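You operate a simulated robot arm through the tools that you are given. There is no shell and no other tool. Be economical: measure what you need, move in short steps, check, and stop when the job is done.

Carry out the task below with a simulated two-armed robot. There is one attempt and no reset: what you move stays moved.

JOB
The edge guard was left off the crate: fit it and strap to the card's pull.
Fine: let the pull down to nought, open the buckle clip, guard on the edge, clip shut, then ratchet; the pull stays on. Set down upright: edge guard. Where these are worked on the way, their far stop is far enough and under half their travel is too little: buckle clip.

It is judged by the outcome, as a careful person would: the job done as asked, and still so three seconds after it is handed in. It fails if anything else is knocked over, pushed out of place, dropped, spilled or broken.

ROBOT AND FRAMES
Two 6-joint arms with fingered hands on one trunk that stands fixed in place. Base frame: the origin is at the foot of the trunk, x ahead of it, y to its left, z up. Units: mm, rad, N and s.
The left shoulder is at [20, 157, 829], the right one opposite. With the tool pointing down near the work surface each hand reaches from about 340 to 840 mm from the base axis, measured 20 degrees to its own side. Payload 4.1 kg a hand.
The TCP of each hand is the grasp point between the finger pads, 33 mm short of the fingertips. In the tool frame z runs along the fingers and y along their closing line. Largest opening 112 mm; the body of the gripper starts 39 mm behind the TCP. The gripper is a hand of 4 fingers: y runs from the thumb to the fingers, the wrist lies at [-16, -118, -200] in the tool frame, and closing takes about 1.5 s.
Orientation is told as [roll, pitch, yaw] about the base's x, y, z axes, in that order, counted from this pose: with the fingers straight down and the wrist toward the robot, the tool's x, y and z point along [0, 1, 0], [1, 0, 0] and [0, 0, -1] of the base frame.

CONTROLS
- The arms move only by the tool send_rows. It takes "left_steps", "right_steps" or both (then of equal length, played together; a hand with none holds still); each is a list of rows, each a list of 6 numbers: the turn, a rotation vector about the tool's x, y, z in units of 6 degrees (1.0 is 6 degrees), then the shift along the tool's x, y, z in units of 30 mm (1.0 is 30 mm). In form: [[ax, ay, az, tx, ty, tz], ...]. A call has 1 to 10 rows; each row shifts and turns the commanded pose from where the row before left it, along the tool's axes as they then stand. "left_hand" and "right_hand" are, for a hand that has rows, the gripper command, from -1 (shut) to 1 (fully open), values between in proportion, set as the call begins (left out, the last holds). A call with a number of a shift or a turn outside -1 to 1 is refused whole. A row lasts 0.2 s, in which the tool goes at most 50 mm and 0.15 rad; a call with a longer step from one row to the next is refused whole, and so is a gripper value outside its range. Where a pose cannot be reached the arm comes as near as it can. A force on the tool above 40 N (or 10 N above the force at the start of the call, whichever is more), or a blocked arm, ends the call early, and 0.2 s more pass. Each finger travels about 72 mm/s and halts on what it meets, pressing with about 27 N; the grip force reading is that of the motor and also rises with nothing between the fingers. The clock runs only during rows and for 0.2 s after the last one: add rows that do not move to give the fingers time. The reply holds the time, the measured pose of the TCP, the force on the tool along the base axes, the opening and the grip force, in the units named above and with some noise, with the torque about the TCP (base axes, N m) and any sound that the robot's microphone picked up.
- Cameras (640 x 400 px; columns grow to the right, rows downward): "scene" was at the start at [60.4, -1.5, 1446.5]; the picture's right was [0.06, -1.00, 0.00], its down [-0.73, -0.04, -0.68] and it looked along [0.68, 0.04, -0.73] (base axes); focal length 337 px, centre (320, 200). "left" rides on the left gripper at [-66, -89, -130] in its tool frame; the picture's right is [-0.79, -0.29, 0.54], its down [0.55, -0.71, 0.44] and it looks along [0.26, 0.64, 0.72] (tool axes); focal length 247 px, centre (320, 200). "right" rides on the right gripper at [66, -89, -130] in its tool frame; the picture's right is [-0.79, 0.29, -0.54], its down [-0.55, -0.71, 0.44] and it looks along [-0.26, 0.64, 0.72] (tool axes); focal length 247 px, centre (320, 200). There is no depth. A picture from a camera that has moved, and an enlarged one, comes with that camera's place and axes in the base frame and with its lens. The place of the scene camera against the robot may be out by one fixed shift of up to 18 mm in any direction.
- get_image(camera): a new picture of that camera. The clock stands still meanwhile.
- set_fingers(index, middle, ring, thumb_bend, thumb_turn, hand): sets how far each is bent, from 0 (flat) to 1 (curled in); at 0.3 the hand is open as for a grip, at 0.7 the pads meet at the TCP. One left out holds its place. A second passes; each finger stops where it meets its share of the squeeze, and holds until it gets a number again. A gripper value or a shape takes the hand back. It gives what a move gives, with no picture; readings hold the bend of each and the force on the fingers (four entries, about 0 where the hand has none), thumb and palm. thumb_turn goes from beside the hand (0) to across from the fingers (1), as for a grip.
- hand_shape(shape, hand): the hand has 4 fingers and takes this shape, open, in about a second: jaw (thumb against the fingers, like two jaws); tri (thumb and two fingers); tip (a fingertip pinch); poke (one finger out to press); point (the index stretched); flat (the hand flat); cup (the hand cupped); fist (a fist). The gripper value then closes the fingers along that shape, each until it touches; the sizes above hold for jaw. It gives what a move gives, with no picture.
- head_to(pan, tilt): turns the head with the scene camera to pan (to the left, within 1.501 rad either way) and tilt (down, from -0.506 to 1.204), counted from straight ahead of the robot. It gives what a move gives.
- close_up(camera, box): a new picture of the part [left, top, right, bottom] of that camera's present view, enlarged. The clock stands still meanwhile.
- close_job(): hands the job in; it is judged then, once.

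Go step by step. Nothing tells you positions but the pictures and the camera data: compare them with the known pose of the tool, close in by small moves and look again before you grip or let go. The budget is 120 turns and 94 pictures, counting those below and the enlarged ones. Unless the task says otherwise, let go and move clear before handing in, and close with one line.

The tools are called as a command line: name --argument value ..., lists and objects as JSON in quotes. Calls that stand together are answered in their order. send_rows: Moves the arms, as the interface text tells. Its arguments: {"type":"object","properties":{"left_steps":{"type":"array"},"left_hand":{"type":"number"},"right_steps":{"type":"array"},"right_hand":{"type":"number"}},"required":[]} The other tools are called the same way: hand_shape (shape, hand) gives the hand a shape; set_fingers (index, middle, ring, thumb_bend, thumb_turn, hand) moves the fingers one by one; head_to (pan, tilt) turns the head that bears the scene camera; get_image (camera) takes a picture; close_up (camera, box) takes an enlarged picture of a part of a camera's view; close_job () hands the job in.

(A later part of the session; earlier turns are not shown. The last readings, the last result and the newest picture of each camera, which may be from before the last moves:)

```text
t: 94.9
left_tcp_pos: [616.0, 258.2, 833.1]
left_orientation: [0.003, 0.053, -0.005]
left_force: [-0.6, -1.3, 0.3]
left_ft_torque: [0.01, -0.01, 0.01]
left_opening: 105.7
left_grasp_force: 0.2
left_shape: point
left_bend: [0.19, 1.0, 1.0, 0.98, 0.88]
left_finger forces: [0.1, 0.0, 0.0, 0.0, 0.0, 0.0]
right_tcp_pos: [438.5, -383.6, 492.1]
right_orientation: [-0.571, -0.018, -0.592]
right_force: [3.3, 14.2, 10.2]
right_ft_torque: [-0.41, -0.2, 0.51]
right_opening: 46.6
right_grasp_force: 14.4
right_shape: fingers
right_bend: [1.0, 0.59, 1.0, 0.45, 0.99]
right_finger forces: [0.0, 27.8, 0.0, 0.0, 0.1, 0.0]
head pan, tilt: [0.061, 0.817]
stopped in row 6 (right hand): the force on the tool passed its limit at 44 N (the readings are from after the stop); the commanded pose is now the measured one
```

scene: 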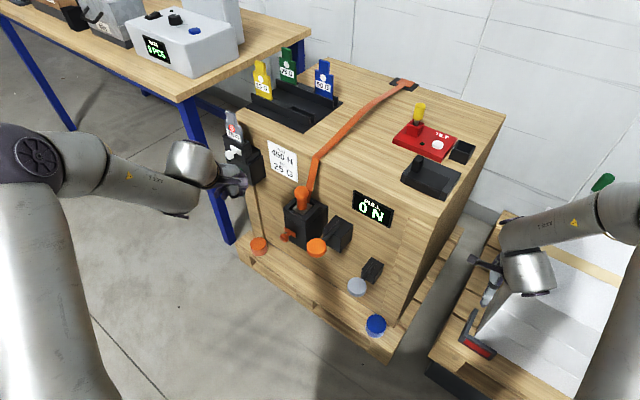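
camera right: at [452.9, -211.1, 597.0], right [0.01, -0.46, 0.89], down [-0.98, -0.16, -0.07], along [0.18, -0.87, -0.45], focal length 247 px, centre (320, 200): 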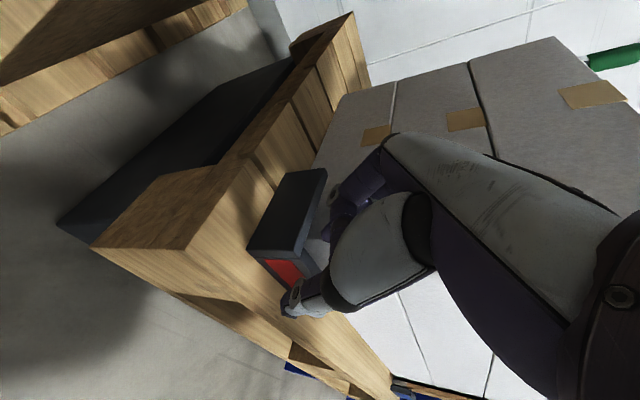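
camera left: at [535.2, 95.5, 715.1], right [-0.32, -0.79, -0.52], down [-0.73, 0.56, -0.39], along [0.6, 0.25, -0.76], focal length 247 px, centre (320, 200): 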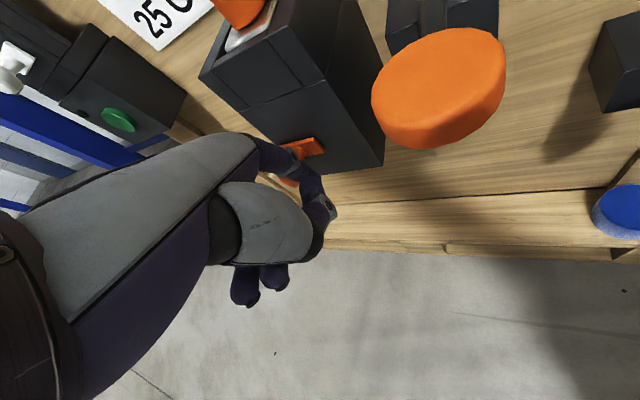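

The fingertip is deep inside the corner now. I'll back off 4 mm, close the middle finger and thumb, and pull toward me.

send_rows --right_steps '[[0, 0, 0, 0.1, 0, -0.15], [0, 0, 0, 0, 0, 0]]'

set_fingers --hand "right" --middle 0.9 --thumb_bend 0.9

send_rows --right_steps '[[0, 0, 0, 0, -0.3, 0], [0, 0, 0, 0, -0.3, 0], [0, 0, 0, 0, -0.3, 0], [0, 0, 0, 0, -0.3, 0], [0, 0, 0, 0, -0.3, 0], [0, 0, 0, 0, -0.3, 0], [0, 0, 0, 0, 0, 0]]'

close_up --camera "scene" --box '[420, 270, 520, 370]'

```text
t: 95.5
left_tcp_pos: [616.0, 254.8, 832.4]
left_orientation: [0.004, 0.052, -0.004]
left_force: [0.4, 0.0, 0.5]
left_ft_torque: [-0.02, -0.03, -0.01]
left_opening: 105.9
left_grasp_force: 0.0
left_shape: point
left_bend: [0.19, 1.0, 1.0, 0.98, 0.88]
left_finger forces: [0.0, 0.0, 0.0, 0.0, 0.0, 0.0]
right_tcp_pos: [437.8, -380.9, 493.6]
right_orientation: [-0.575, -0.019, -0.598]
right_force: [-0.5, 2.1, 0.1]
right_ft_torque: [0.01, 0.0, 0.0]
right_opening: 46.4
right_grasp_force: 0.9
right_shape: fingers
right_bend: [1.0, 0.58, 1.0, 0.45, 0.99]
right_finger forces: [0.0, 2.3, 0.0, 0.0, 0.0, 0.0]
head pan, tilt: [0.061, 0.817]
```

```text
t: 96.5
left_tcp_pos: [616.6, 256.3, 832.8]
left_orientation: [0.005, 0.052, -0.004]
left_force: [-0.2, 0.2, -0.1]
left_ft_torque: [0.0, 0.01, 0.0]
left_opening: 105.6
left_grasp_force: 0.1
left_shape: point
left_bend: [0.19, 1.0, 1.0, 0.98, 0.88]
left_finger forces: [0.0, 0.0, 0.0, 0.0, 0.0, 0.0]
right_tcp_pos: [438.2, -379.7, 493.3]
right_orientation: [-0.577, -0.019, -0.595]
right_force: [-0.7, -5.2, 0.9]
right_ft_torque: [-0.19, -0.02, 0.25]
right_opening: 38.4
right_grasp_force: 11.8
right_shape: fingers
right_bend: [1.0, 0.62, 1.0, 0.8, 1.0]
right_finger forces: [0.0, 13.1, 0.0, 0.0, 10.2, 0.0]
head pan, tilt: [0.061, 0.817]
```

```text
t: 97.9
left_tcp_pos: [616.1, 255.6, 832.6]
left_orientation: [0.006, 0.052, -0.005]
left_force: [-0.2, -0.4, 0.5]
left_ft_torque: [-0.02, -0.01, -0.03]
left_opening: 105.5
left_grasp_force: 0.1
left_shape: point
left_bend: [0.19, 1.0, 1.0, 0.98, 0.88]
left_finger forces: [0.0, 0.0, 0.1, 0.0, 0.0, 0.0]
right_tcp_pos: [409.2, -357.7, 496.2]
right_orientation: [-0.568, -0.047, -0.587]
right_force: [26.4, -19.9, -5.3]
right_ft_torque: [-0.05, -0.24, 0.67]
right_opening: 36.9
right_grasp_force: 16.7
right_shape: fingers
right_bend: [1.0, 0.44, 1.0, 0.86, 1.0]
right_finger forces: [0.1, 33.9, 0.0, 0.0, 0.1, 0.0]
head pan, tilt: [0.061, 0.817]
stopped in row 6 (right hand): the force on the tool passed its limit at 41 N (the readings are from after the stop); the commanded pose is now the measured one
```

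```text
4.00 times, centred on (470, 320) of scene
camera zoom: at [60.8, -1.8, 1446.5], right [0.06, -1.0, 0.0], down [-0.73, -0.04, -0.68], along [0.68, 0.04, -0.73], focal length 1349 px, centre (-280, -280)
```

zoom: 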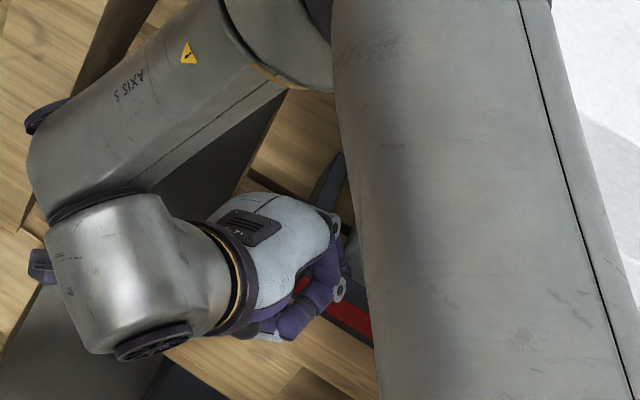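

The guard didn't budge, so it needs a firm full-hand grip. The carton sits about 25 mm inside both legs, so I'll release, lift, reset to the three-finger jaw at about 58 mm, and line up over the red leg with the body offset toward me.

set_fingers --hand "right" --middle 0.5 --thumb_bend 0.3

send_rows --right_steps '[[0, 0, 0, 0, 0.4, 0], [0, 0, 0, -0.5, 0, -0.8], [0, 0, 0, -0.5, 0, -0.8], [0, 0, 0, -0.5, 0, -0.8], [0, 0, 0, -0.5, 0, -0.8], [0, 1, 0, 0, 0, 0], [0, 1, 0, 0, 0, 0], [0, 0.15, 0, 0, 0, 0], [0, 0, 0, 0, 0, 0]]'

hand_shape --hand "right" --shape "jaw"

```text
t: 98.9
left_tcp_pos: [614.2, 256.8, 832.5]
left_orientation: [0.004, 0.052, -0.008]
left_force: [0.4, -0.3, -0.7]
left_ft_torque: [0.01, 0.03, -0.01]
left_opening: 105.6
left_grasp_force: 0.0
left_shape: point
left_bend: [0.19, 1.0, 1.0, 0.98, 0.88]
left_finger forces: [0.0, 0.0, 0.0, 0.1, 0.0, 0.1]
right_tcp_pos: [402.4, -354.8, 494.4]
right_orientation: [-0.573, -0.033, -0.592]
right_force: [8.8, -2.9, 5.4]
right_ft_torque: [-0.33, -0.31, 0.28]
right_opening: 53.4
right_grasp_force: 5.9
right_shape: fingers
right_bend: [1.0, 0.19, 1.0, 0.3, 0.98]
right_finger forces: [0.0, 11.3, 0.1, 0.1, 0.0, 0.0]
head pan, tilt: [0.061, 0.817]
```

```text
t: 100.9
left_tcp_pos: [615.8, 257.3, 832.8]
left_orientation: [0.006, 0.052, -0.005]
left_force: [0.2, 0.4, 0.2]
left_ft_torque: [0.02, 0.02, 0.03]
left_opening: 105.9
left_grasp_force: 0.1
left_shape: point
left_bend: [0.19, 1.0, 1.0, 0.98, 0.88]
left_finger forces: [0.0, 0.0, 0.1, 0.0, 0.0, 0.0]
right_tcp_pos: [409.3, -357.5, 607.8]
right_orientation: [-0.348, -0.034, -0.593]
right_force: [0.5, 0.1, -0.2]
right_ft_torque: [-0.01, -0.01, 0.0]
right_opening: 53.2
right_grasp_force: 0.1
right_shape: fingers
right_bend: [1.0, 0.47, 1.0, 0.3, 0.98]
right_finger forces: [0.0, 0.1, 0.0, 0.0, 0.1, 0.0]
head pan, tilt: [0.061, 0.817]
```

```text
t: 101.8
left_tcp_pos: [615.0, 256.6, 832.2]
left_orientation: [0.004, 0.053, -0.005]
left_force: [-0.5, 0.3, 0.0]
left_ft_torque: [-0.03, 0.04, 0.0]
left_opening: 105.4
left_grasp_force: 0.1
left_shape: point
left_bend: [0.19, 1.0, 1.0, 0.98, 0.88]
left_finger forces: [0.0, 0.0, 0.0, 0.0, 0.0, 0.0]
right_tcp_pos: [410.2, -357.0, 607.7]
right_orientation: [-0.347, -0.032, -0.591]
right_force: [1.1, 0.8, 0.8]
right_ft_torque: [-0.02, 0.02, -0.02]
right_opening: 111.9
right_grasp_force: 0.1
right_shape: jaw
right_bend: [0.3, 0.3, 0.3, 0.3, 0.98]
right_finger forces: [0.1, 0.0, 0.0, 0.0, 0.0, 0.0]
head pan, tilt: [0.061, 0.817]
```

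Now I'll set the opening and move above the red leg, then look.

send_rows --right_steps '[[0, 0, 0, 0, 0, 0], [0, 0, 0, 0, 0, 0], [0, 0, 0, 0, 0, 0], [0, 0, 0, 0, 0, 0], [0, 0, 0, -0.1, 0.43, 0.88], [0, 0, 0, -0.1, 0.43, 0.88], [0, 0, 0, 0, 0, 0]]' --right_hand 0.05

close_up --camera "scene" --box '[420, 270, 520, 370]'

get_image --camera "right"

```text
t: 103.1
left_tcp_pos: [614.7, 256.5, 834.2]
left_orientation: [0.004, 0.052, -0.005]
left_force: [1.0, -0.2, 0.2]
left_ft_torque: [0.01, 0.0, 0.01]
left_opening: 105.7
left_grasp_force: 0.2
left_shape: point
left_bend: [0.19, 1.0, 1.0, 0.98, 0.88]
left_finger forces: [0.1, 0.0, 0.1, 0.1, 0.1, 0.1]
right_tcp_pos: [413.5, -375.7, 569.5]
right_orientation: [-0.346, -0.012, -0.582]
right_force: [-9.6, 15.9, 3.0]
right_ft_torque: [-0.51, -0.47, 0.13]
right_opening: 58.4
right_grasp_force: 0.0
right_shape: jaw
right_bend: [0.76, 0.44, 0.44, 0.69, 1.0]
right_finger forces: [0.0, 8.4, 12.8, 0.1, 0.0, 0.0]
head pan, tilt: [0.061, 0.817]
stopped in row 6 (right hand): the force on the tool passed its limit at 62 N (the readings are from after the stop); the commanded pose is now the measured one
```

```text
4.00 times, centred on (470, 320) of scene
camera zoom: at [60.1, -1.0, 1446.5], right [0.06, -1.0, 0.0], down [-0.73, -0.04, -0.68], along [0.68, 0.04, -0.73], focal length 1349 px, centre (-280, -280)
```

zoom: 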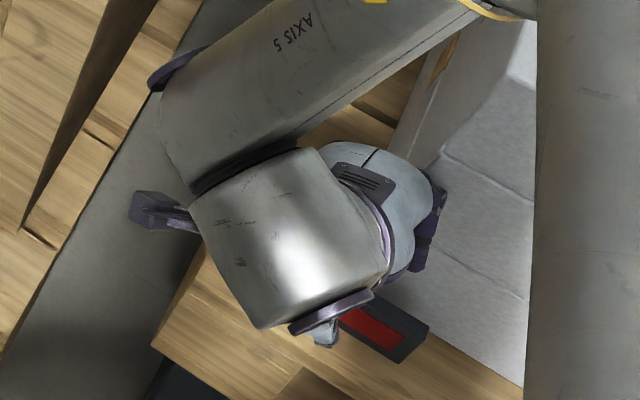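

```text
12 pictures are left
camera right: at [396.6, -238.1, 669.1], right [-0.08, -0.62, 0.78], down [-0.96, -0.17, -0.23], along [0.28, -0.76, -0.58], focal length 247 px, centre (320, 200)
```

right: 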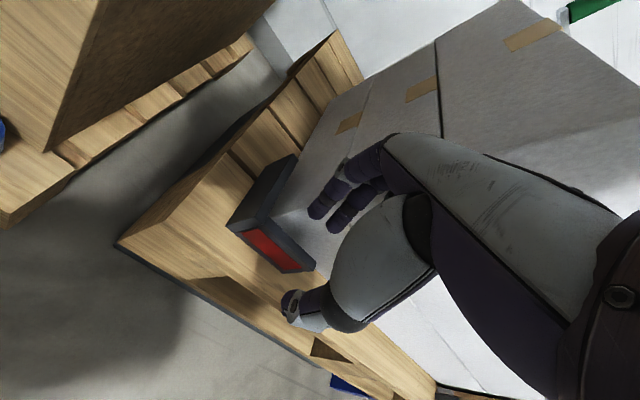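

The fingers sit over the inner side and the thumb over the outer side of the red leg, brushing the carton. I'll ease off it slightly, go straight down and close firmly.

send_rows --right_steps '[[0, 0, 0, 0, -0.25, 0], [0, 0, 0, 0.2, 0, 0.6], [0, 0, 0, 0.22, 0, 0.63], [0, 0, 0, 0.22, 0, 0.63], [0, 0, 0, 0.22, 0, 0.6], [0, 0, 0, 0, 0, 0]]'

```text
t: 104.1
left_tcp_pos: [616.1, 257.0, 831.9]
left_orientation: [0.004, 0.053, -0.006]
left_force: [0.8, 0.2, -0.1]
left_ft_torque: [0.01, -0.02, -0.03]
left_opening: 105.6
left_grasp_force: 0.0
left_shape: point
left_bend: [0.19, 1.0, 1.0, 0.98, 0.88]
left_finger forces: [0.0, 0.1, 0.0, 0.0, 0.0, 0.1]
right_tcp_pos: [414.6, -377.1, 523.3]
right_orientation: [-0.349, -0.036, -0.585]
right_force: [-8.7, 9.5, 22.8]
right_ft_torque: [-0.76, -0.86, 0.07]
right_opening: 56.8
right_grasp_force: 0.0
right_shape: jaw
right_bend: [0.77, 0.45, 0.42, 0.69, 1.0]
right_finger forces: [20.0, 6.2, 7.0, 0.1, 0.1, 0.0]
head pan, tilt: [0.061, 0.817]
stopped in row 4 (right hand): the force on the tool passed its limit at 61 N (the readings are from after the stop); the commanded pose is now the measured one
```

The curled index finger landed on the other leg. I'll raise slightly, shift along the red leg past it, and continue down.

send_rows --right_steps '[[0, 0, 0, -0.13, 0, -0.38], [0, 0, 0, -0.62, -0.22, 0.22], [0, 0, 0, 0.17, 0, 0.47], [0, 0, 0, 0.17, 0, 0.47], [0, 0, 0, 0.17, 0, 0.47], [0, 0, 0, 0, 0, 0]]'

```text
t: 104.7
left_tcp_pos: [614.7, 256.2, 832.2]
left_orientation: [0.004, 0.053, -0.006]
left_force: [0.4, 0.7, 0.2]
left_ft_torque: [0.0, 0.02, 0.01]
left_opening: 105.4
left_grasp_force: 0.0
left_shape: point
left_bend: [0.19, 1.0, 1.0, 0.98, 0.88]
left_finger forces: [0.0, 0.0, 0.1, 0.1, 0.0, 0.1]
right_tcp_pos: [408.9, -377.9, 534.6]
right_orientation: [-0.342, -0.027, -0.555]
right_force: [1.6, 10.6, 1.5]
right_ft_torque: [-0.32, -0.05, 0.62]
right_opening: 58.9
right_grasp_force: 0.1
right_shape: jaw
right_bend: [0.76, 0.43, 0.4, 0.69, 1.0]
right_finger forces: [0.0, 10.5, 0.0, 0.1, 0.0, 0.0]
head pan, tilt: [0.061, 0.817]
stopped in row 2 (right hand): the force on the tool passed its limit at 52 N (the readings are from after the stop); the commanded pose is now the measured one
```

The opened fingers sweep too wide for the gap. I'll lift and return to the leaning single-finger entry that fitted, and this time squeeze with the full gripper force.

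send_rows --right_steps '[[0, 0, 0, 0, -0.2, 0], [0, 0, 0, -0.4, 0, -0.9], [0, 0, 0, -0.2, 0, -0.6], [0, -1, 0.2, 0, 0, 0], [0, -1.0, 0.2, 0, 0, 0], [0, -0.25, 0, 0, 0, 0], [0, 0, 0, 0, 0, 0]]'

set_fingers --hand "right" --index 1.0 --middle 0.57 --ring 1.0 --thumb_bend 0.42

```text
t: 106.3
left_tcp_pos: [615.6, 256.2, 831.7]
left_orientation: [0.004, 0.053, -0.005]
left_force: [1.0, 0.3, 0.2]
left_ft_torque: [0.01, 0.0, -0.01]
left_opening: 105.8
left_grasp_force: 0.2
left_shape: point
left_bend: [0.19, 1.0, 1.0, 0.98, 0.88]
left_finger forces: [0.0, 0.0, 0.0, 0.0, 0.0, 0.1]
right_tcp_pos: [399.3, -376.8, 582.7]
right_orientation: [-0.578, -0.046, -0.597]
right_force: [0.6, -0.3, -0.9]
right_ft_torque: [0.04, 0.02, -0.04]
right_opening: 58.6
right_grasp_force: 0.0
right_shape: jaw
right_bend: [0.76, 0.43, 0.4, 0.69, 1.0]
right_finger forces: [0.0, 0.0, 0.0, 0.0, 0.1, 0.0]
head pan, tilt: [0.061, 0.817]
```

```text
t: 107.3
left_tcp_pos: [614.8, 255.4, 832.3]
left_orientation: [0.004, 0.052, -0.006]
left_force: [0.6, 0.7, 0.0]
left_ft_torque: [0.0, -0.04, -0.01]
left_opening: 105.6
left_grasp_force: 0.1
left_shape: point
left_bend: [0.19, 1.0, 1.0, 0.98, 0.88]
left_finger forces: [0.0, 0.0, 0.1, 0.0, 0.1, 0.1]
right_tcp_pos: [400.5, -377.0, 582.8]
right_orientation: [-0.578, -0.048, -0.599]
right_force: [-0.4, 0.2, -0.1]
right_ft_torque: [0.0, 0.02, 0.03]
right_opening: 47.4
right_grasp_force: 0.1
right_shape: fingers
right_bend: [1.0, 0.56, 1.0, 0.42, 1.0]
right_finger forces: [0.1, 0.1, 0.0, 0.0, 0.0, 0.0]
head pan, tilt: [0.061, 0.817]
```

Moving back to the entry line and sliding in along the fingers.

send_rows --right_steps '[[0.2, 0, 0, 0.72, 0.4, 0.1], [0.2, 0, 0, 0.72, 0.4, 0.1], [0, 0, 0, 0.72, 0.4, 0.1], [0, 0, 0, 0, 0, 0.6], [0, 0, 0, 0, 0, 0.5], [0, 0, 0, 0, 0, 0.4], [0, 0, 0, 0, 0, 0.25], [0, 0, 0, 0, 0, 0]]'

```text
t: 109.1
left_tcp_pos: [616.0, 256.8, 832.2]
left_orientation: [0.004, 0.055, -0.005]
left_force: [0.0, 0.4, -0.3]
left_ft_torque: [-0.02, 0.02, 0.01]
left_opening: 105.6
left_grasp_force: 0.1
left_shape: point
left_bend: [0.19, 1.0, 1.0, 0.98, 0.88]
left_finger forces: [0.0, 0.0, 0.0, 0.1, 0.0, 0.1]
right_tcp_pos: [442.5, -381.6, 495.6]
right_orientation: [-0.575, -0.011, -0.62]
right_force: [1.9, 6.1, 2.3]
right_ft_torque: [-0.1, -0.03, 0.18]
right_opening: 47.4
right_grasp_force: 3.1
right_shape: fingers
right_bend: [1.0, 0.57, 1.0, 0.42, 1.0]
right_finger forces: [0.1, 6.5, 0.1, 0.0, 0.0, 0.0]
head pan, tilt: [0.061, 0.817]
```

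In position. Closing the middle finger and thumb, then applying full gripper force.

set_fingers --hand "right" --middle 0.9 --thumb_bend 0.9

send_rows --right_steps '[[0, 0, 0, 0, 0, 0], [0, 0, 0, 0, 0, 0], [0, 0, 0, 0, 0, 0], [0, 0, 0, 0, 0, 0], [0, 0, 0, 0, 0, 0], [0, 0, 0, 0, 0, 0], [0, 0, 0, 0, 0, 0]]' --right_hand -1

close_up --camera "right" --box '[220, 120, 440, 340]'

```text
t: 110.1
left_tcp_pos: [615.4, 255.2, 832.7]
left_orientation: [0.005, 0.052, -0.004]
left_force: [0.9, 0.0, -0.6]
left_ft_torque: [-0.03, -0.01, 0.0]
left_opening: 105.7
left_grasp_force: 0.0
left_shape: point
left_bend: [0.19, 1.0, 1.0, 0.98, 0.88]
left_finger forces: [0.1, 0.0, 0.1, 0.1, 0.0, 0.0]
right_tcp_pos: [442.0, -380.6, 496.0]
right_orientation: [-0.577, -0.01, -0.621]
right_force: [-2.3, -4.4, -2.9]
right_ft_torque: [-0.11, 0.04, 0.25]
right_opening: 39.0
right_grasp_force: 12.9
right_shape: fingers
right_bend: [1.0, 0.62, 1.0, 0.79, 1.0]
right_finger forces: [0.0, 12.9, 0.1, 0.0, 12.5, 0.0]
head pan, tilt: [0.061, 0.817]
```

```text
t: 110.5
left_tcp_pos: [615.1, 256.7, 832.3]
left_orientation: [0.004, 0.052, -0.005]
left_force: [0.5, -0.2, -0.2]
left_ft_torque: [-0.01, -0.02, 0.01]
left_opening: 105.7
left_grasp_force: 0.1
left_shape: point
left_bend: [0.19, 1.0, 1.0, 0.98, 0.88]
left_finger forces: [0.1, 0.0, 0.0, 0.1, 0.0, 0.0]
right_tcp_pos: [444.3, -379.0, 501.7]
right_orientation: [-0.579, -0.018, -0.615]
right_force: [-7.4, 15.7, 34.5]
right_ft_torque: [-0.19, -0.13, 0.4]
right_opening: 16.1
right_grasp_force: 23.1
right_shape: jaw
right_bend: [0.83, 0.63, 0.71, 0.74, 1.0]
right_finger forces: [63.4, 10.7, 9.3, 0.0, 0.0, 0.0]
head pan, tilt: [0.061, 0.817]
stopped in row 1 (right hand): the force on the tool passed its limit at 43 N (the readings are from after the stop); the commanded pose is now the measured one
```

```text
1.82 times, centred on (330, 230) of right
camera zoom: at [443.4, -223.1, 572.3], right [0.01, -0.46, 0.89], down [-0.98, -0.16, -0.08], along [0.18, -0.87, -0.45], focal length 449 px, centre (302, 146)
```

zoom: 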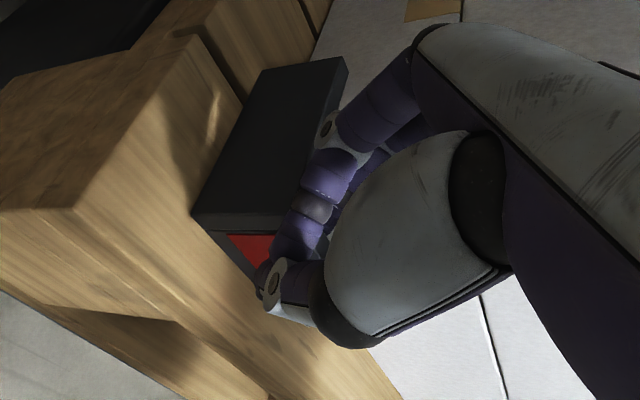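

The L-piece by the carton is immovable and likely part of the scenery. The black plate with the upright grip on the crate top is probably the real edge guard, so I'll release here, lift clear and take a close look at it.

set_fingers --hand "right" --index 1.0 --middle 0.55 --ring 1.0 --thumb_bend 0.35

send_rows --right_steps '[[0, 0, 0, 0, 0, -0.6], [0, 0, 0, 0, 0, -0.9], [0, 0, 0, 0, 0, -0.9], [0, 0, 0, -0.5, 0, -0.8], [0, 0, 0, -0.5, 0, -0.8], [0, 0, 0, -0.5, 0, -0.8], [0, 0, 0, -0.5, 0, -0.8], [0, 0, 0, -0.5, 0, -0.8], [0, 0, 0, -0.5, 0, -0.8], [0, 0, 0, 0, 0, 0]]'

close_up --camera "scene" --box '[385, 130, 475, 210]'

```text
t: 111.5
left_tcp_pos: [614.9, 256.9, 831.6]
left_orientation: [0.003, 0.052, -0.006]
left_force: [0.6, -0.5, -0.2]
left_ft_torque: [0.01, -0.02, 0.02]
left_opening: 105.4
left_grasp_force: 0.0
left_shape: point
left_bend: [0.19, 1.0, 1.0, 0.98, 0.88]
left_finger forces: [0.0, 0.0, 0.0, 0.0, 0.0, 0.0]
right_tcp_pos: [442.9, -378.3, 498.8]
right_orientation: [-0.576, -0.014, -0.617]
right_force: [-0.6, 1.8, -1.2]
right_ft_torque: [0.06, 0.01, -0.01]
right_opening: 51.0
right_grasp_force: 1.8
right_shape: fingers
right_bend: [1.0, 0.56, 1.0, 0.35, 1.0]
right_finger forces: [0.1, 2.3, 0.1, 0.0, 0.0, 0.0]
head pan, tilt: [0.061, 0.817]
```

```text
t: 113.7
left_tcp_pos: [615.0, 255.6, 831.5]
left_orientation: [0.005, 0.052, -0.005]
left_force: [-0.6, 0.5, -0.2]
left_ft_torque: [0.01, 0.02, -0.03]
left_opening: 105.4
left_grasp_force: 0.1
left_shape: point
left_bend: [0.19, 1.0, 1.0, 0.98, 0.88]
left_finger forces: [0.0, 0.0, 0.0, 0.0, 0.0, 0.1]
right_tcp_pos: [465.3, -343.9, 729.6]
right_orientation: [-0.579, -0.014, -0.617]
right_force: [0.2, -0.3, 0.3]
right_ft_torque: [0.0, 0.03, -0.03]
right_opening: 50.8
right_grasp_force: 0.1
right_shape: fingers
right_bend: [1.0, 0.55, 1.0, 0.35, 1.0]
right_finger forces: [0.1, 0.0, 0.1, 0.1, 0.1, 0.0]
head pan, tilt: [0.061, 0.817]
```

```text
5.00 times, centred on (430, 170) of scene
camera zoom: at [60.4, -1.5, 1446.5], right [0.06, -1.0, 0.0], down [-0.73, -0.04, -0.68], along [0.68, 0.04, -0.73], focal length 1687 px, centre (-230, 350)
```

zoom: 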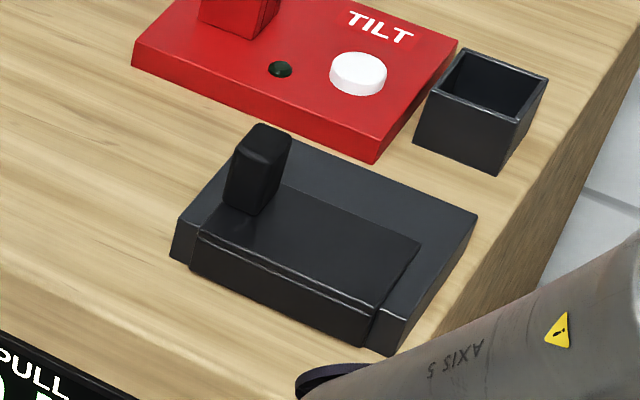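

That is it: a black plate with a front lip and an upright grip, sitting on a holder block near (756, -221) — the true edge guard. I'll raise the right hand, open it and roll it to approach that grip from the right.

send_rows --right_steps '[[0, 0, 0, -0.55, 0, -0.83], [0, 0, 0, -0.55, 0, -0.83], [0, 0, 0, -0.55, 0, -0.83], [0, 0, 0, -0.55, 0, -0.83], [0, 1, 0, -0.55, 0.5, -0.83], [0, 1, 0, -0.5, 0.7, -0.83], [0, 1, 0, -0.4, 0.7, -0.9], [0, 1, 0, 0, 0.9, 0], [0, 1, 0, 0, 0.9, 0], [0, 1, 0, 0, 0.9, 0]]'

send_rows --right_steps '[[0, 1, 0, 0, 0.5, 0], [0, 1, 0, 0, 0.5, 0], [0, 1, 0, 0, 0.5, 0], [0, 1, 0, 0, 0, 0], [0, 1, 0, 0, 0, 0], [0, 1, 0, 0, 0, 0], [0, 1, 0, 0, 0, 0], [0, 1, 0, 0, 0, 0], [0, 1, 0, 0, 0, 0], [0, 1, 0, 0, 0, 0]]'

hand_shape --hand "right" --shape "jaw"

```text
t: 115.9
left_tcp_pos: [614.9, 256.5, 832.6]
left_orientation: [0.003, 0.051, -0.005]
left_force: [-0.4, -0.1, 0.5]
left_ft_torque: [-0.01, -0.03, 0.03]
left_opening: 105.3
left_grasp_force: 0.0
left_shape: point
left_bend: [0.19, 1.0, 1.0, 0.98, 0.88]
left_finger forces: [0.0, 0.1, 0.0, 0.0, 0.0, 0.0]
right_tcp_pos: [572.7, -424.6, 938.7]
right_orientation: [0.053, -0.015, -0.618]
right_force: [-0.1, 0.7, -0.5]
right_ft_torque: [-0.02, -0.04, -0.02]
right_opening: 50.9
right_grasp_force: 0.1
right_shape: fingers
right_bend: [1.0, 0.55, 1.0, 0.35, 1.0]
right_finger forces: [0.1, 0.0, 0.0, 0.0, 0.1, 0.1]
head pan, tilt: [0.061, 0.817]
```

```text
t: 118.1
left_tcp_pos: [614.9, 256.5, 832.4]
left_orientation: [0.004, 0.053, -0.007]
left_force: [-0.1, -1.0, 0.1]
left_ft_torque: [-0.02, -0.02, 0.01]
left_opening: 105.5
left_grasp_force: 0.1
left_shape: point
left_bend: [0.19, 1.0, 1.0, 0.98, 0.88]
left_finger forces: [0.1, 0.0, 0.1, 0.0, 0.0, 0.0]
right_tcp_pos: [598.0, -407.6, 937.0]
right_orientation: [0.497, -0.038, -0.741]
right_force: [-0.2, -0.2, -0.7]
right_ft_torque: [0.02, -0.01, -0.01]
right_opening: 50.6
right_grasp_force: 0.1
right_shape: fingers
right_bend: [1.0, 0.55, 1.0, 0.35, 1.0]
right_finger forces: [0.0, 0.1, 0.0, 0.0, 0.0, 0.0]
right hand out of reach, approached as far as the arm can: row 3, 4, 5, 6, 7, 8, 9, 10
head pan, tilt: [0.061, 0.817]
```

```text
t: 119.0
left_tcp_pos: [615.8, 255.3, 832.9]
left_orientation: [0.003, 0.054, -0.006]
left_force: [-0.7, -0.4, 0.1]
left_ft_torque: [-0.02, -0.01, -0.04]
left_opening: 105.4
left_grasp_force: 0.0
left_shape: point
left_bend: [0.19, 1.0, 1.0, 0.98, 0.88]
left_finger forces: [0.0, 0.0, 0.0, 0.0, 0.1, 0.0]
right_tcp_pos: [597.0, -407.5, 936.5]
right_orientation: [0.496, -0.037, -0.742]
right_force: [0.5, -0.3, 0.5]
right_ft_torque: [-0.02, 0.01, 0.02]
right_opening: 111.4
right_grasp_force: 0.1
right_shape: jaw
right_bend: [0.3, 0.3, 0.3, 0.3, 0.98]
right_finger forces: [0.0, 0.0, 0.1, 0.0, 0.1, 0.0]
head pan, tilt: [0.061, 0.817]
```

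The roll is limited out there. I'll move toward the guard first, then roll further.

send_rows --right_steps '[[0, 0, 0, 0.87, -0.07, 0.47], [0, 0, 0, 0.87, -0.07, 0.47], [0, 0, 0, 0.87, -0.07, 0.47], [0, 0, 0, 0.87, -0.07, 0.47], [0, 0, 0, 0.87, -0.07, 0.47], [0, 1, 0, 0, 0, 0], [0, 1, 0, 0, 0, 0], [0, 1, 0, 0, 0, 0], [0, 1, 0, 0, 0, 0], [0, 1, 0, 0, 0, 0]]'

get_image --camera "right"

```text
t: 121.2
left_tcp_pos: [614.2, 255.4, 833.4]
left_orientation: [0.005, 0.053, -0.006]
left_force: [0.2, -0.2, 0.7]
left_ft_torque: [-0.01, 0.05, 0.02]
left_opening: 105.3
left_grasp_force: 0.1
left_shape: point
left_bend: [0.19, 1.0, 1.0, 0.98, 0.88]
left_finger forces: [0.0, 0.1, 0.1, 0.0, 0.0, 0.0]
right_tcp_pos: [687.3, -290.8, 933.7]
right_orientation: [1.02, -0.037, -0.743]
right_force: [0.8, -0.1, -0.9]
right_ft_torque: [0.0, -0.04, 0.04]
right_opening: 111.6
right_grasp_force: 0.1
right_shape: jaw
right_bend: [0.3, 0.3, 0.3, 0.3, 0.98]
right_finger forces: [0.1, 0.0, 0.0, 0.0, 0.0, 0.0]
right hand out of reach, approached as far as the arm can: row 8, 9
head pan, tilt: [0.061, 0.817]
```

```text
9 pictures are left
camera right: at [566.8, -282.9, 1052.9], right [-0.37, -0.85, -0.38], down [-0.45, 0.52, -0.73], along [0.81, -0.1, -0.57], focal length 247 px, centre (320, 200)
```

right: 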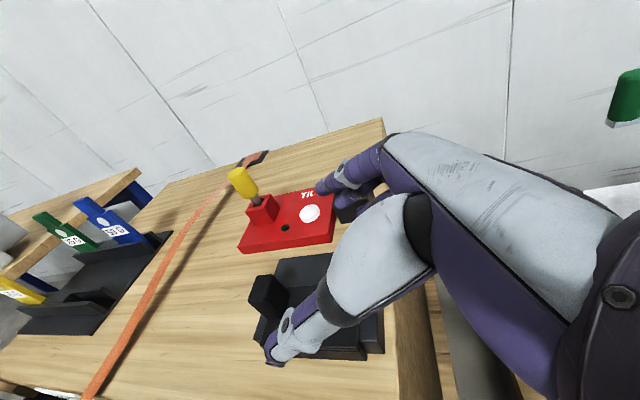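

The grip's top shows near (766, -217, 855). I'll square the hand to the crate and advance along the finger direction until the grip lies between fingers and thumb.

send_rows --right_steps '[[0.72, 0, -0.44, 0, 0, 0], [0.72, 0, -0.44, 0, 0, 0], [0, 0, 0, -0.4, 0.45, 0.36], [0, 0, 0, -0.4, 0.45, 0.36], [0, 0, 0, 0, 0, 0.8], [0, 0, 0, 0, 0, 0.8], [0, 0, 0, 0, 0, 0.7], [0, 0, 0, 0, 0, 0]]'

get_image --camera "right"

```text
t: 123.0
left_tcp_pos: [615.2, 255.2, 831.8]
left_orientation: [0.004, 0.053, -0.004]
left_force: [0.4, -0.7, 0.2]
left_ft_torque: [-0.03, 0.01, -0.01]
left_opening: 105.7
left_grasp_force: 0.0
left_shape: point
left_bend: [0.19, 1.0, 1.0, 0.98, 0.88]
left_finger forces: [0.1, 0.0, 0.0, 0.0, 0.0, 0.0]
right_tcp_pos: [747.2, -252.9, 863.8]
right_orientation: [1.012, -0.036, -0.566]
right_force: [-0.1, -0.4, -0.5]
right_ft_torque: [-0.02, 0.0, 0.03]
right_opening: 112.1
right_grasp_force: 0.0
right_shape: jaw
right_bend: [0.3, 0.3, 0.3, 0.3, 0.98]
right_finger forces: [0.0, 0.0, 0.0, 0.0, 0.1, 0.0]
head pan, tilt: [0.061, 0.817]
```

```text
8 pictures are left
camera right: at [627.9, -265.4, 985.6], right [-0.22, -0.9, -0.38], down [-0.54, 0.43, -0.72], along [0.82, 0.04, -0.58], focal length 247 px, centre (320, 200)
```

right: 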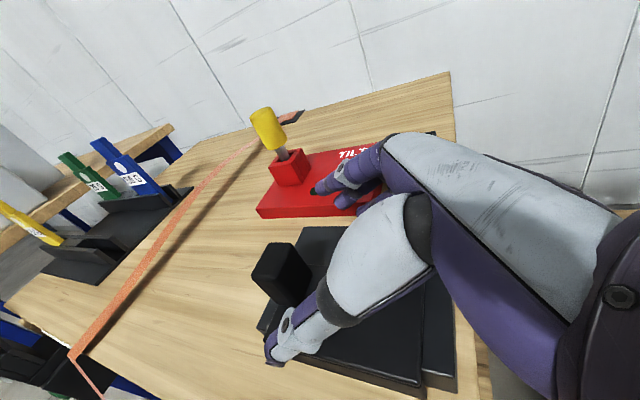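

The grip is nearly between the fingers. I'll advance the last 40 mm and close.

send_rows --right_steps '[[0, 0, 0, 0.1, 0, 0.5], [0, 0, 0, 0.15, 0, 0.5], [0, 0, 0, 0.1, 0, 0.35], [0, 0, 0, 0, 0, 0]]'

send_rows --right_steps '[[0, 0, 0, 0, 0, 0], [0, 0, 0, 0, 0, 0], [0, 0, 0, 0, 0, 0], [0, 0, 0, 0, 0, 0], [0, 0, 0, 0, 0, 0], [0, 0, 0, 0, 0, 0], [0, 0, 0, 0, 0, 0], [0, 0, 0, 0, 0, 0]]' --right_hand -1

```text
t: 124.0
left_tcp_pos: [614.6, 255.3, 830.8]
left_orientation: [0.003, 0.053, -0.005]
left_force: [-0.2, -0.4, -0.3]
left_ft_torque: [0.01, -0.02, 0.02]
left_opening: 105.6
left_grasp_force: 0.1
left_shape: point
left_bend: [0.19, 1.0, 1.0, 0.98, 0.88]
left_finger forces: [0.1, 0.1, 0.1, 0.1, 0.0, 0.1]
right_tcp_pos: [769.1, -216.7, 850.3]
right_orientation: [1.013, -0.037, -0.566]
right_force: [0.6, -0.5, 0.5]
right_ft_torque: [-0.01, 0.0, -0.02]
right_opening: 111.8
right_grasp_force: 0.1
right_shape: jaw
right_bend: [0.3, 0.3, 0.3, 0.3, 0.97]
right_finger forces: [0.0, 0.0, 0.0, 0.0, 0.2, 0.1]
head pan, tilt: [0.061, 0.817]
```

```text
t: 125.8
left_tcp_pos: [615.6, 256.1, 832.0]
left_orientation: [0.004, 0.052, -0.006]
left_force: [0.2, -0.3, 0.2]
left_ft_torque: [0.0, -0.02, 0.0]
left_opening: 105.5
left_grasp_force: 0.0
left_shape: point
left_bend: [0.19, 1.0, 1.0, 0.98, 0.88]
left_finger forces: [0.0, 0.1, 0.1, 0.0, 0.0, 0.0]
right_tcp_pos: [769.0, -218.2, 850.4]
right_orientation: [1.013, -0.036, -0.566]
right_force: [10.1, -1.5, 0.6]
right_ft_torque: [-0.22, -0.37, -0.37]
right_opening: 46.9
right_grasp_force: 26.5
right_shape: jaw
right_bend: [0.7, 0.35, 0.32, 0.7, 0.99]
right_finger forces: [10.6, 13.8, 3.8, 0.0, 21.3, 0.0]
head pan, tilt: [0.061, 0.817]
```

I have the grip between the fingers and thumb, with force on all of them. I'll lift slightly and check.

send_rows --right_steps '[[0, 0, 0, 0.25, 0, -0.15], [0, 0, 0, 0.4, 0, -0.25], [0, 0, 0, 0.5, 0, -0.3], [0, 0, 0, 0.5, 0, -0.3], [0, 0, 0, 0, 0, 0]]'

close_up --camera "scene" --box '[360, 80, 500, 220]'

```text
t: 127.0
left_tcp_pos: [615.0, 256.4, 832.1]
left_orientation: [0.004, 0.051, -0.006]
left_force: [-0.1, -0.3, -0.8]
left_ft_torque: [0.01, 0.03, -0.01]
left_opening: 105.9
left_grasp_force: 0.0
left_shape: point
left_bend: [0.19, 1.0, 1.0, 0.98, 0.88]
left_finger forces: [0.1, 0.0, 0.0, 0.0, 0.0, 0.1]
right_tcp_pos: [766.3, -215.9, 909.2]
right_orientation: [1.012, -0.037, -0.566]
right_force: [-0.6, -0.3, -1.5]
right_ft_torque: [0.04, 0.02, 0.02]
right_opening: 36.3
right_grasp_force: 27.3
right_shape: jaw
right_bend: [0.7, 0.45, 0.72, 0.72, 1.0]
right_finger forces: [14.2, 0.1, 0.0, 0.0, 17.6, 0.1]
head pan, tilt: [0.061, 0.817]
```

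```text
2.86 times, centred on (430, 150) of scene
camera zoom: at [60.4, -1.5, 1446.5], right [0.06, -1.0, 0.0], down [-0.73, -0.04, -0.68], along [0.68, 0.04, -0.73], focal length 964 px, centre (6, 343)
```

zoom: 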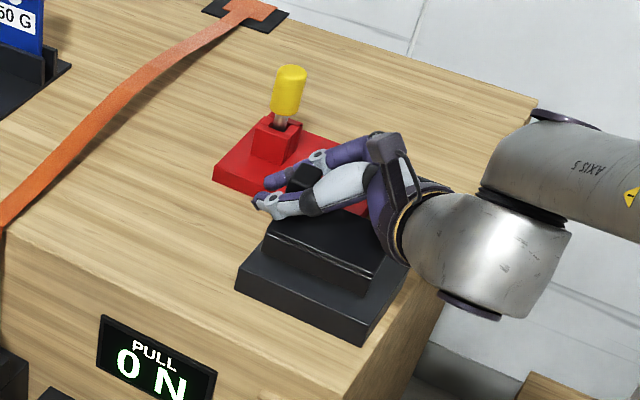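

The guard is lifted level, held by its grip. I'll carry it along the crate's front edge to above the strap, keeping it slightly outboard.

send_rows --right_steps '[[0, 0, 0, 0.465, -0.26, 0.93], [0, 0, 0, 0.465, -0.26, 0.93], [0, 0, 0, 0.465, -0.26, 0.93], [0, 0, 0, 0.465, -0.26, 0.93], [0, 0, 0, 0.465, -0.26, 0.93], [0, 0, 0, 0.465, -0.26, 0.93], [0, 0, 0, 0.465, -0.26, 0.93], [0, 0, 0, 0.465, -0.26, 0.93], [0, 0, 0, 0.465, -0.26, 0.93], [0, 0, 0, 0.465, -0.26, 0.93]]'

close_up --camera "scene" --box '[240, 80, 400, 220]'

```text
t: 129.2
left_tcp_pos: [615.1, 255.6, 831.4]
left_orientation: [0.002, 0.053, -0.005]
left_force: [-0.6, 0.0, -0.3]
left_ft_torque: [0.01, -0.02, 0.03]
left_opening: 105.5
left_grasp_force: 0.0
left_shape: point
left_bend: [0.19, 1.0, 1.0, 0.98, 0.88]
left_finger forces: [0.1, 0.0, 0.1, 0.0, 0.0, 0.0]
right_tcp_pos: [810.1, -85.2, 897.0]
right_orientation: [1.014, -0.036, -0.566]
right_force: [-0.2, -0.1, -0.8]
right_ft_torque: [0.04, 0.0, 0.0]
right_opening: 36.2
right_grasp_force: 26.7
right_shape: jaw
right_bend: [0.7, 0.45, 0.72, 0.72, 1.0]
right_finger forces: [14.1, 0.0, 0.0, 0.1, 17.5, 0.0]
right hand out of reach, approached as far as the arm can: row 5, 6, 7, 8, 9, 10
head pan, tilt: [0.061, 0.817]
```

```text
2.86 times, centred on (320, 150) of scene
camera zoom: at [60.4, -1.5, 1446.5], right [0.06, -1.0, 0.0], down [-0.73, -0.04, -0.68], along [0.68, 0.04, -0.73], focal length 964 px, centre (320, 343)
```

zoom: 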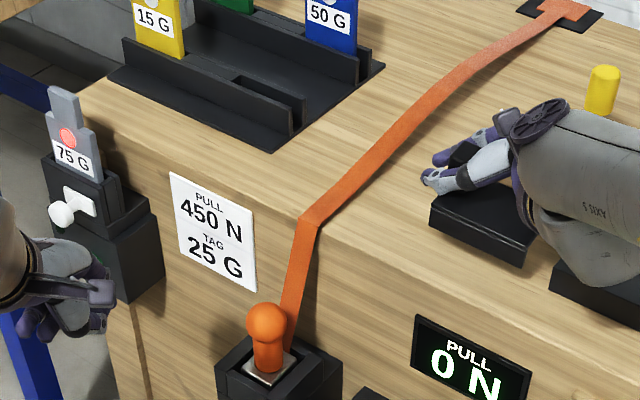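

At this roll I can't reach the strap itself, so I'll set the guard on the edge right here, then regrip with more roll. First out 40 mm, then down until the lip is just below the top, then in until the lip touches.

send_rows --right_steps '[[0, 0, 0, 0, -0.67, 0], [0, 0, 0, 0, -0.67, 0], [0, 0, 0, -0.57, 0, 0.35], [0, 0, 0, -0.57, 0, 0.35], [0, 0, 0, -0.57, 0, 0.35], [0, 0, 0, 0, 0, 0]]'

close_up --camera "scene" --box '[300, 110, 440, 230]'

```text
t: 130.6
left_tcp_pos: [614.6, 255.7, 832.5]
left_orientation: [0.003, 0.052, -0.005]
left_force: [-0.6, -0.5, -0.3]
left_ft_torque: [-0.01, -0.04, 0.0]
left_opening: 105.5
left_grasp_force: 0.1
left_shape: point
left_bend: [0.19, 1.0, 1.0, 0.98, 0.88]
left_finger forces: [0.1, 0.0, 0.0, 0.0, 0.1, 0.0]
right_tcp_pos: [778.7, -67.1, 841.4]
right_orientation: [1.019, -0.046, -0.57]
right_force: [3.3, -0.3, 19.3]
right_ft_torque: [0.0, -0.36, -0.03]
right_opening: 36.5
right_grasp_force: 27.0
right_shape: jaw
right_bend: [0.7, 0.45, 0.73, 0.72, 1.0]
right_finger forces: [14.1, 0.1, 19.9, 0.1, 17.4, 0.0]
head pan, tilt: [0.061, 0.817]
```

```text
3.33 times, centred on (370, 170) of scene
camera zoom: at [59.8, -1.4, 1446.5], right [0.06, -1.0, 0.0], down [-0.73, -0.04, -0.68], along [0.68, 0.04, -0.73], focal length 1124 px, centre (153, 300)
```

zoom: 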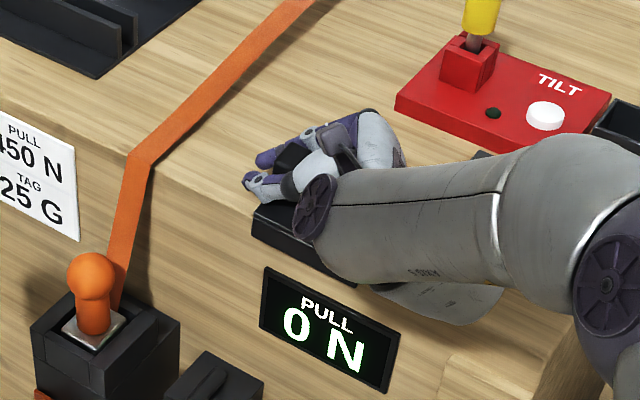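

The lip is now outside and below the edge, but the ring finger rests on the crate top. I'll curl that finger away and then lower further.

set_fingers --hand "right" --ring 1.0

send_rows --right_steps '[[0, 0, 0, -0.15, 0, 0.1], [0, 0, 0, -0.15, 0, 0.1], [0, 0, 0, -0.15, 0, 0.1], [0, 0, 0, 0, 0, 0]]'

```text
t: 131.6
left_tcp_pos: [615.1, 255.7, 831.9]
left_orientation: [0.004, 0.052, -0.006]
left_force: [0.2, 0.7, 0.2]
left_ft_torque: [0.0, 0.0, -0.05]
left_opening: 105.7
left_grasp_force: 0.0
left_shape: point
left_bend: [0.19, 1.0, 1.0, 0.98, 0.88]
left_finger forces: [0.0, 0.0, 0.1, 0.0, 0.0, 0.0]
right_tcp_pos: [776.8, -63.5, 836.0]
right_orientation: [1.012, -0.037, -0.564]
right_force: [-0.2, 0.1, 0.4]
right_ft_torque: [0.02, -0.03, 0.02]
right_opening: 2.9
right_grasp_force: 22.9
right_shape: fingers
right_bend: [0.7, 0.45, 0.88, 0.73, 0.99]
right_finger forces: [10.9, 0.0, 12.2, 0.1, 23.3, 0.0]
head pan, tilt: [0.061, 0.817]
```

```text
t: 132.6
left_tcp_pos: [613.7, 257.1, 832.1]
left_orientation: [0.004, 0.052, -0.006]
left_force: [0.5, -0.1, -0.7]
left_ft_torque: [0.01, -0.02, -0.01]
left_opening: 105.6
left_grasp_force: 0.0
left_shape: point
left_bend: [0.19, 1.0, 1.0, 0.98, 0.88]
left_finger forces: [0.0, 0.0, 0.0, 0.1, 0.0, 0.0]
right_tcp_pos: [780.7, -64.5, 828.0]
right_orientation: [1.021, -0.049, -0.567]
right_force: [2.1, 7.0, 35.7]
right_ft_torque: [-0.05, 0.06, -0.17]
right_opening: 2.1
right_grasp_force: 42.5
right_shape: fingers
right_bend: [0.7, 0.45, 0.89, 0.73, 0.99]
right_finger forces: [10.5, 8.9, 41.7, 0.0, 24.3, 0.0]
head pan, tilt: [0.061, 0.817]
```

Nearly seated (22 mm below its pick height). I'll ease up a little, then bring it inward until the lip meets the crate face.

send_rows --right_steps '[[0, 0, 0, 0.12, 0, -0.08], [0, 0, 0, 0, 0.13, 0], [0, 0, 0, 0, 0.13, 0], [0, 0, 0, 0, 0.13, 0], [0, 0, 0, 0, 0.13, 0], [0, 0, 0, 0, 0.13, 0], [0, 0, 0, 0, 0.13, 0], [0, 0, 0, 0, 0, 0]]'

```text
t: 134.1
left_tcp_pos: [613.4, 255.7, 831.9]
left_orientation: [0.004, 0.052, -0.005]
left_force: [0.2, -0.5, 0.5]
left_ft_torque: [0.01, 0.01, -0.02]
left_opening: 105.6
left_grasp_force: 0.1
left_shape: point
left_bend: [0.19, 1.0, 1.0, 0.98, 0.88]
left_finger forces: [0.0, 0.0, 0.1, 0.1, 0.0, 0.0]
right_tcp_pos: [794.3, -67.9, 826.9]
right_orientation: [1.013, -0.035, -0.556]
right_force: [-24.0, 8.1, 12.5]
right_ft_torque: [0.11, -0.07, -0.05]
right_opening: 3.4
right_grasp_force: 41.8
right_shape: fingers
right_bend: [0.7, 0.5, 0.89, 0.73, 0.98]
right_finger forces: [8.8, 19.0, 28.6, 0.0, 26.4, 1.4]
head pan, tilt: [0.061, 0.817]
stopped in row 7 (right hand): the force on the tool passed its limit at 47 N (the readings are from after the stop); the commanded pose is now the measured one
```

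The lip is against the crate face. I'll release the grip and withdraw backward.

set_fingers --hand "right" --index 0.35 --thumb_bend 0.35 --middle 0.4

send_rows --right_steps '[[0, 0, 0, 0.1, 0, -0.3], [0, 0, 0, 0.2, 0, -0.6], [0, 0, 0, 0.2, 0, -0.8], [0, 0, 0, 0.2, 0, -0.8], [0, 0, 0, 0, 0, 0]]'

close_up --camera "scene" --box '[300, 110, 440, 230]'

```text
t: 135.1
left_tcp_pos: [615.2, 255.4, 832.2]
left_orientation: [0.003, 0.051, -0.005]
left_force: [0.2, -0.3, 0.3]
left_ft_torque: [0.01, 0.01, -0.02]
left_opening: 105.9
left_grasp_force: 0.0
left_shape: point
left_bend: [0.19, 1.0, 1.0, 0.98, 0.88]
left_finger forces: [0.0, 0.0, 0.0, 0.1, 0.0, 0.0]
right_tcp_pos: [795.6, -69.9, 827.4]
right_orientation: [1.013, -0.036, -0.56]
right_force: [-6.8, 13.2, 13.9]
right_ft_torque: [0.33, -0.54, 0.02]
right_opening: 100.6
right_grasp_force: 17.2
right_shape: fingers
right_bend: [0.35, 0.44, 0.89, 0.35, 1.0]
right_finger forces: [0.1, 18.0, 9.2, 0.0, 6.6, 0.6]
head pan, tilt: [0.061, 0.817]
```

```text
t: 136.3
left_tcp_pos: [616.8, 256.8, 831.2]
left_orientation: [0.004, 0.051, -0.003]
left_force: [0.2, 0.1, 0.1]
left_ft_torque: [-0.03, -0.03, 0.0]
left_opening: 105.5
left_grasp_force: 0.1
left_shape: point
left_bend: [0.19, 1.0, 1.0, 0.98, 0.88]
left_finger forces: [0.1, 0.1, 0.0, 0.1, 0.1, 0.0]
right_tcp_pos: [765.7, -115.2, 881.6]
right_orientation: [1.012, -0.034, -0.557]
right_force: [-0.4, -0.6, -0.3]
right_ft_torque: [0.03, -0.04, 0.01]
right_opening: 100.6
right_grasp_force: 5.5
right_shape: fingers
right_bend: [0.35, 0.4, 0.9, 0.35, 1.0]
right_finger forces: [0.1, 0.0, 4.4, 0.0, 5.7, 0.5]
head pan, tilt: [0.061, 0.817]
```

```text
3.33 times, centred on (370, 170) of scene
camera zoom: at [60.4, -1.5, 1446.5], right [0.06, -1.0, 0.0], down [-0.73, -0.04, -0.68], along [0.68, 0.04, -0.73], focal length 1124 px, centre (153, 300)
```

zoom: 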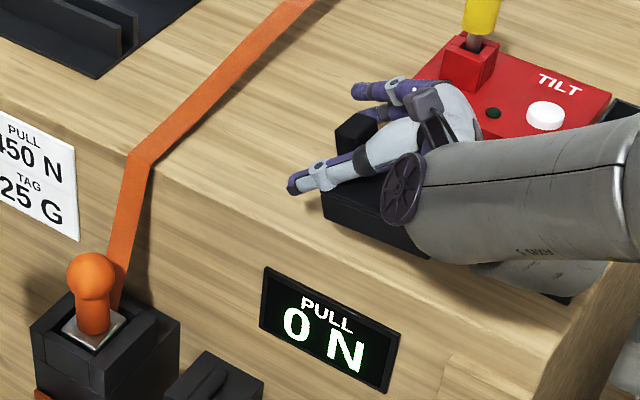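

The guard came away with the hand because the ring finger was hooked on its grip. I'll close the fingers again, return it to the edge, and this time open every finger and lift straight up.

set_fingers --hand "right" --index 0.9 --thumb_bend 0.9 --middle 0.9

send_rows --right_steps '[[0, 0, 0, 0, -0.6, 0], [0, 0, 0, -0.15, 0, 0.8], [0, 0, 0, -0.25, 0, 0.8], [0, 0, 0, -0.25, 0, 0.5], [0, 0, 0, -0.25, 0, 0.2], [0, 0, 0, 0, 0, 0]]'

```text
t: 137.3
left_tcp_pos: [615.4, 256.0, 830.9]
left_orientation: [0.003, 0.053, -0.005]
left_force: [-0.2, 0.0, 0.1]
left_ft_torque: [-0.01, 0.0, -0.02]
left_opening: 105.3
left_grasp_force: 0.0
left_shape: point
left_bend: [0.19, 1.0, 1.0, 0.98, 0.88]
left_finger forces: [0.1, 0.0, 0.0, 0.0, 0.0, 0.0]
right_tcp_pos: [766.1, -115.7, 880.8]
right_orientation: [1.01, -0.036, -0.559]
right_force: [-0.8, -0.6, -1.4]
right_ft_torque: [0.03, -0.06, 0.02]
right_opening: 0.1
right_grasp_force: 4.5
right_shape: fingers
right_bend: [0.78, 0.89, 0.91, 0.82, 1.0]
right_finger forces: [0.1, 4.5, 2.2, 0.1, 1.9, 0.7]
head pan, tilt: [0.061, 0.817]
```

```text
t: 138.7
left_tcp_pos: [615.6, 255.6, 832.9]
left_orientation: [0.006, 0.052, -0.007]
left_force: [0.0, -0.4, -0.2]
left_ft_torque: [-0.03, -0.03, 0.01]
left_opening: 105.7
left_grasp_force: 0.0
left_shape: point
left_bend: [0.19, 1.0, 1.0, 0.98, 0.88]
left_finger forces: [0.0, 0.1, 0.0, 0.0, 0.1, 0.0]
right_tcp_pos: [776.4, -71.0, 827.8]
right_orientation: [1.014, -0.04, -0.564]
right_force: [-0.7, -13.3, 17.7]
right_ft_torque: [-0.21, 0.65, 0.41]
right_opening: 0.0
right_grasp_force: 13.2
right_shape: fingers
right_bend: [0.81, 0.89, 0.91, 0.83, 1.0]
right_finger forces: [0.0, 0.0, 0.1, 0.0, 7.0, 19.8]
head pan, tilt: [0.061, 0.817]
```

The grip now sits against the palm, so I need to see how the guard is lying before releasing.

close_up --camera "scene" --box '[310, 120, 410, 210]'

```text
4.44 times, centred on (360, 165) of scene
camera zoom: at [59.8, -1.8, 1446.5], right [0.06, -1.0, 0.0], down [-0.73, -0.04, -0.68], along [0.68, 0.04, -0.73], focal length 1499 px, centre (142, 356)
```

zoom: 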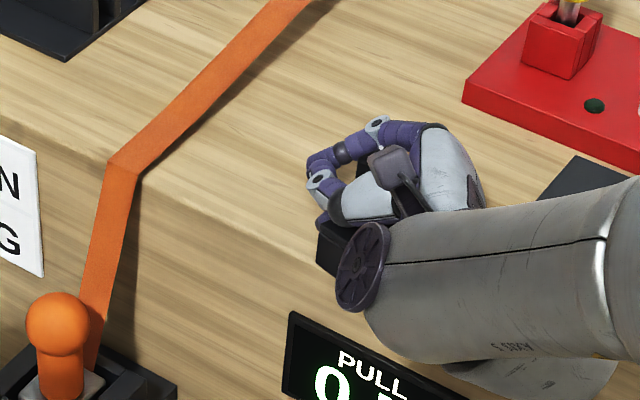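

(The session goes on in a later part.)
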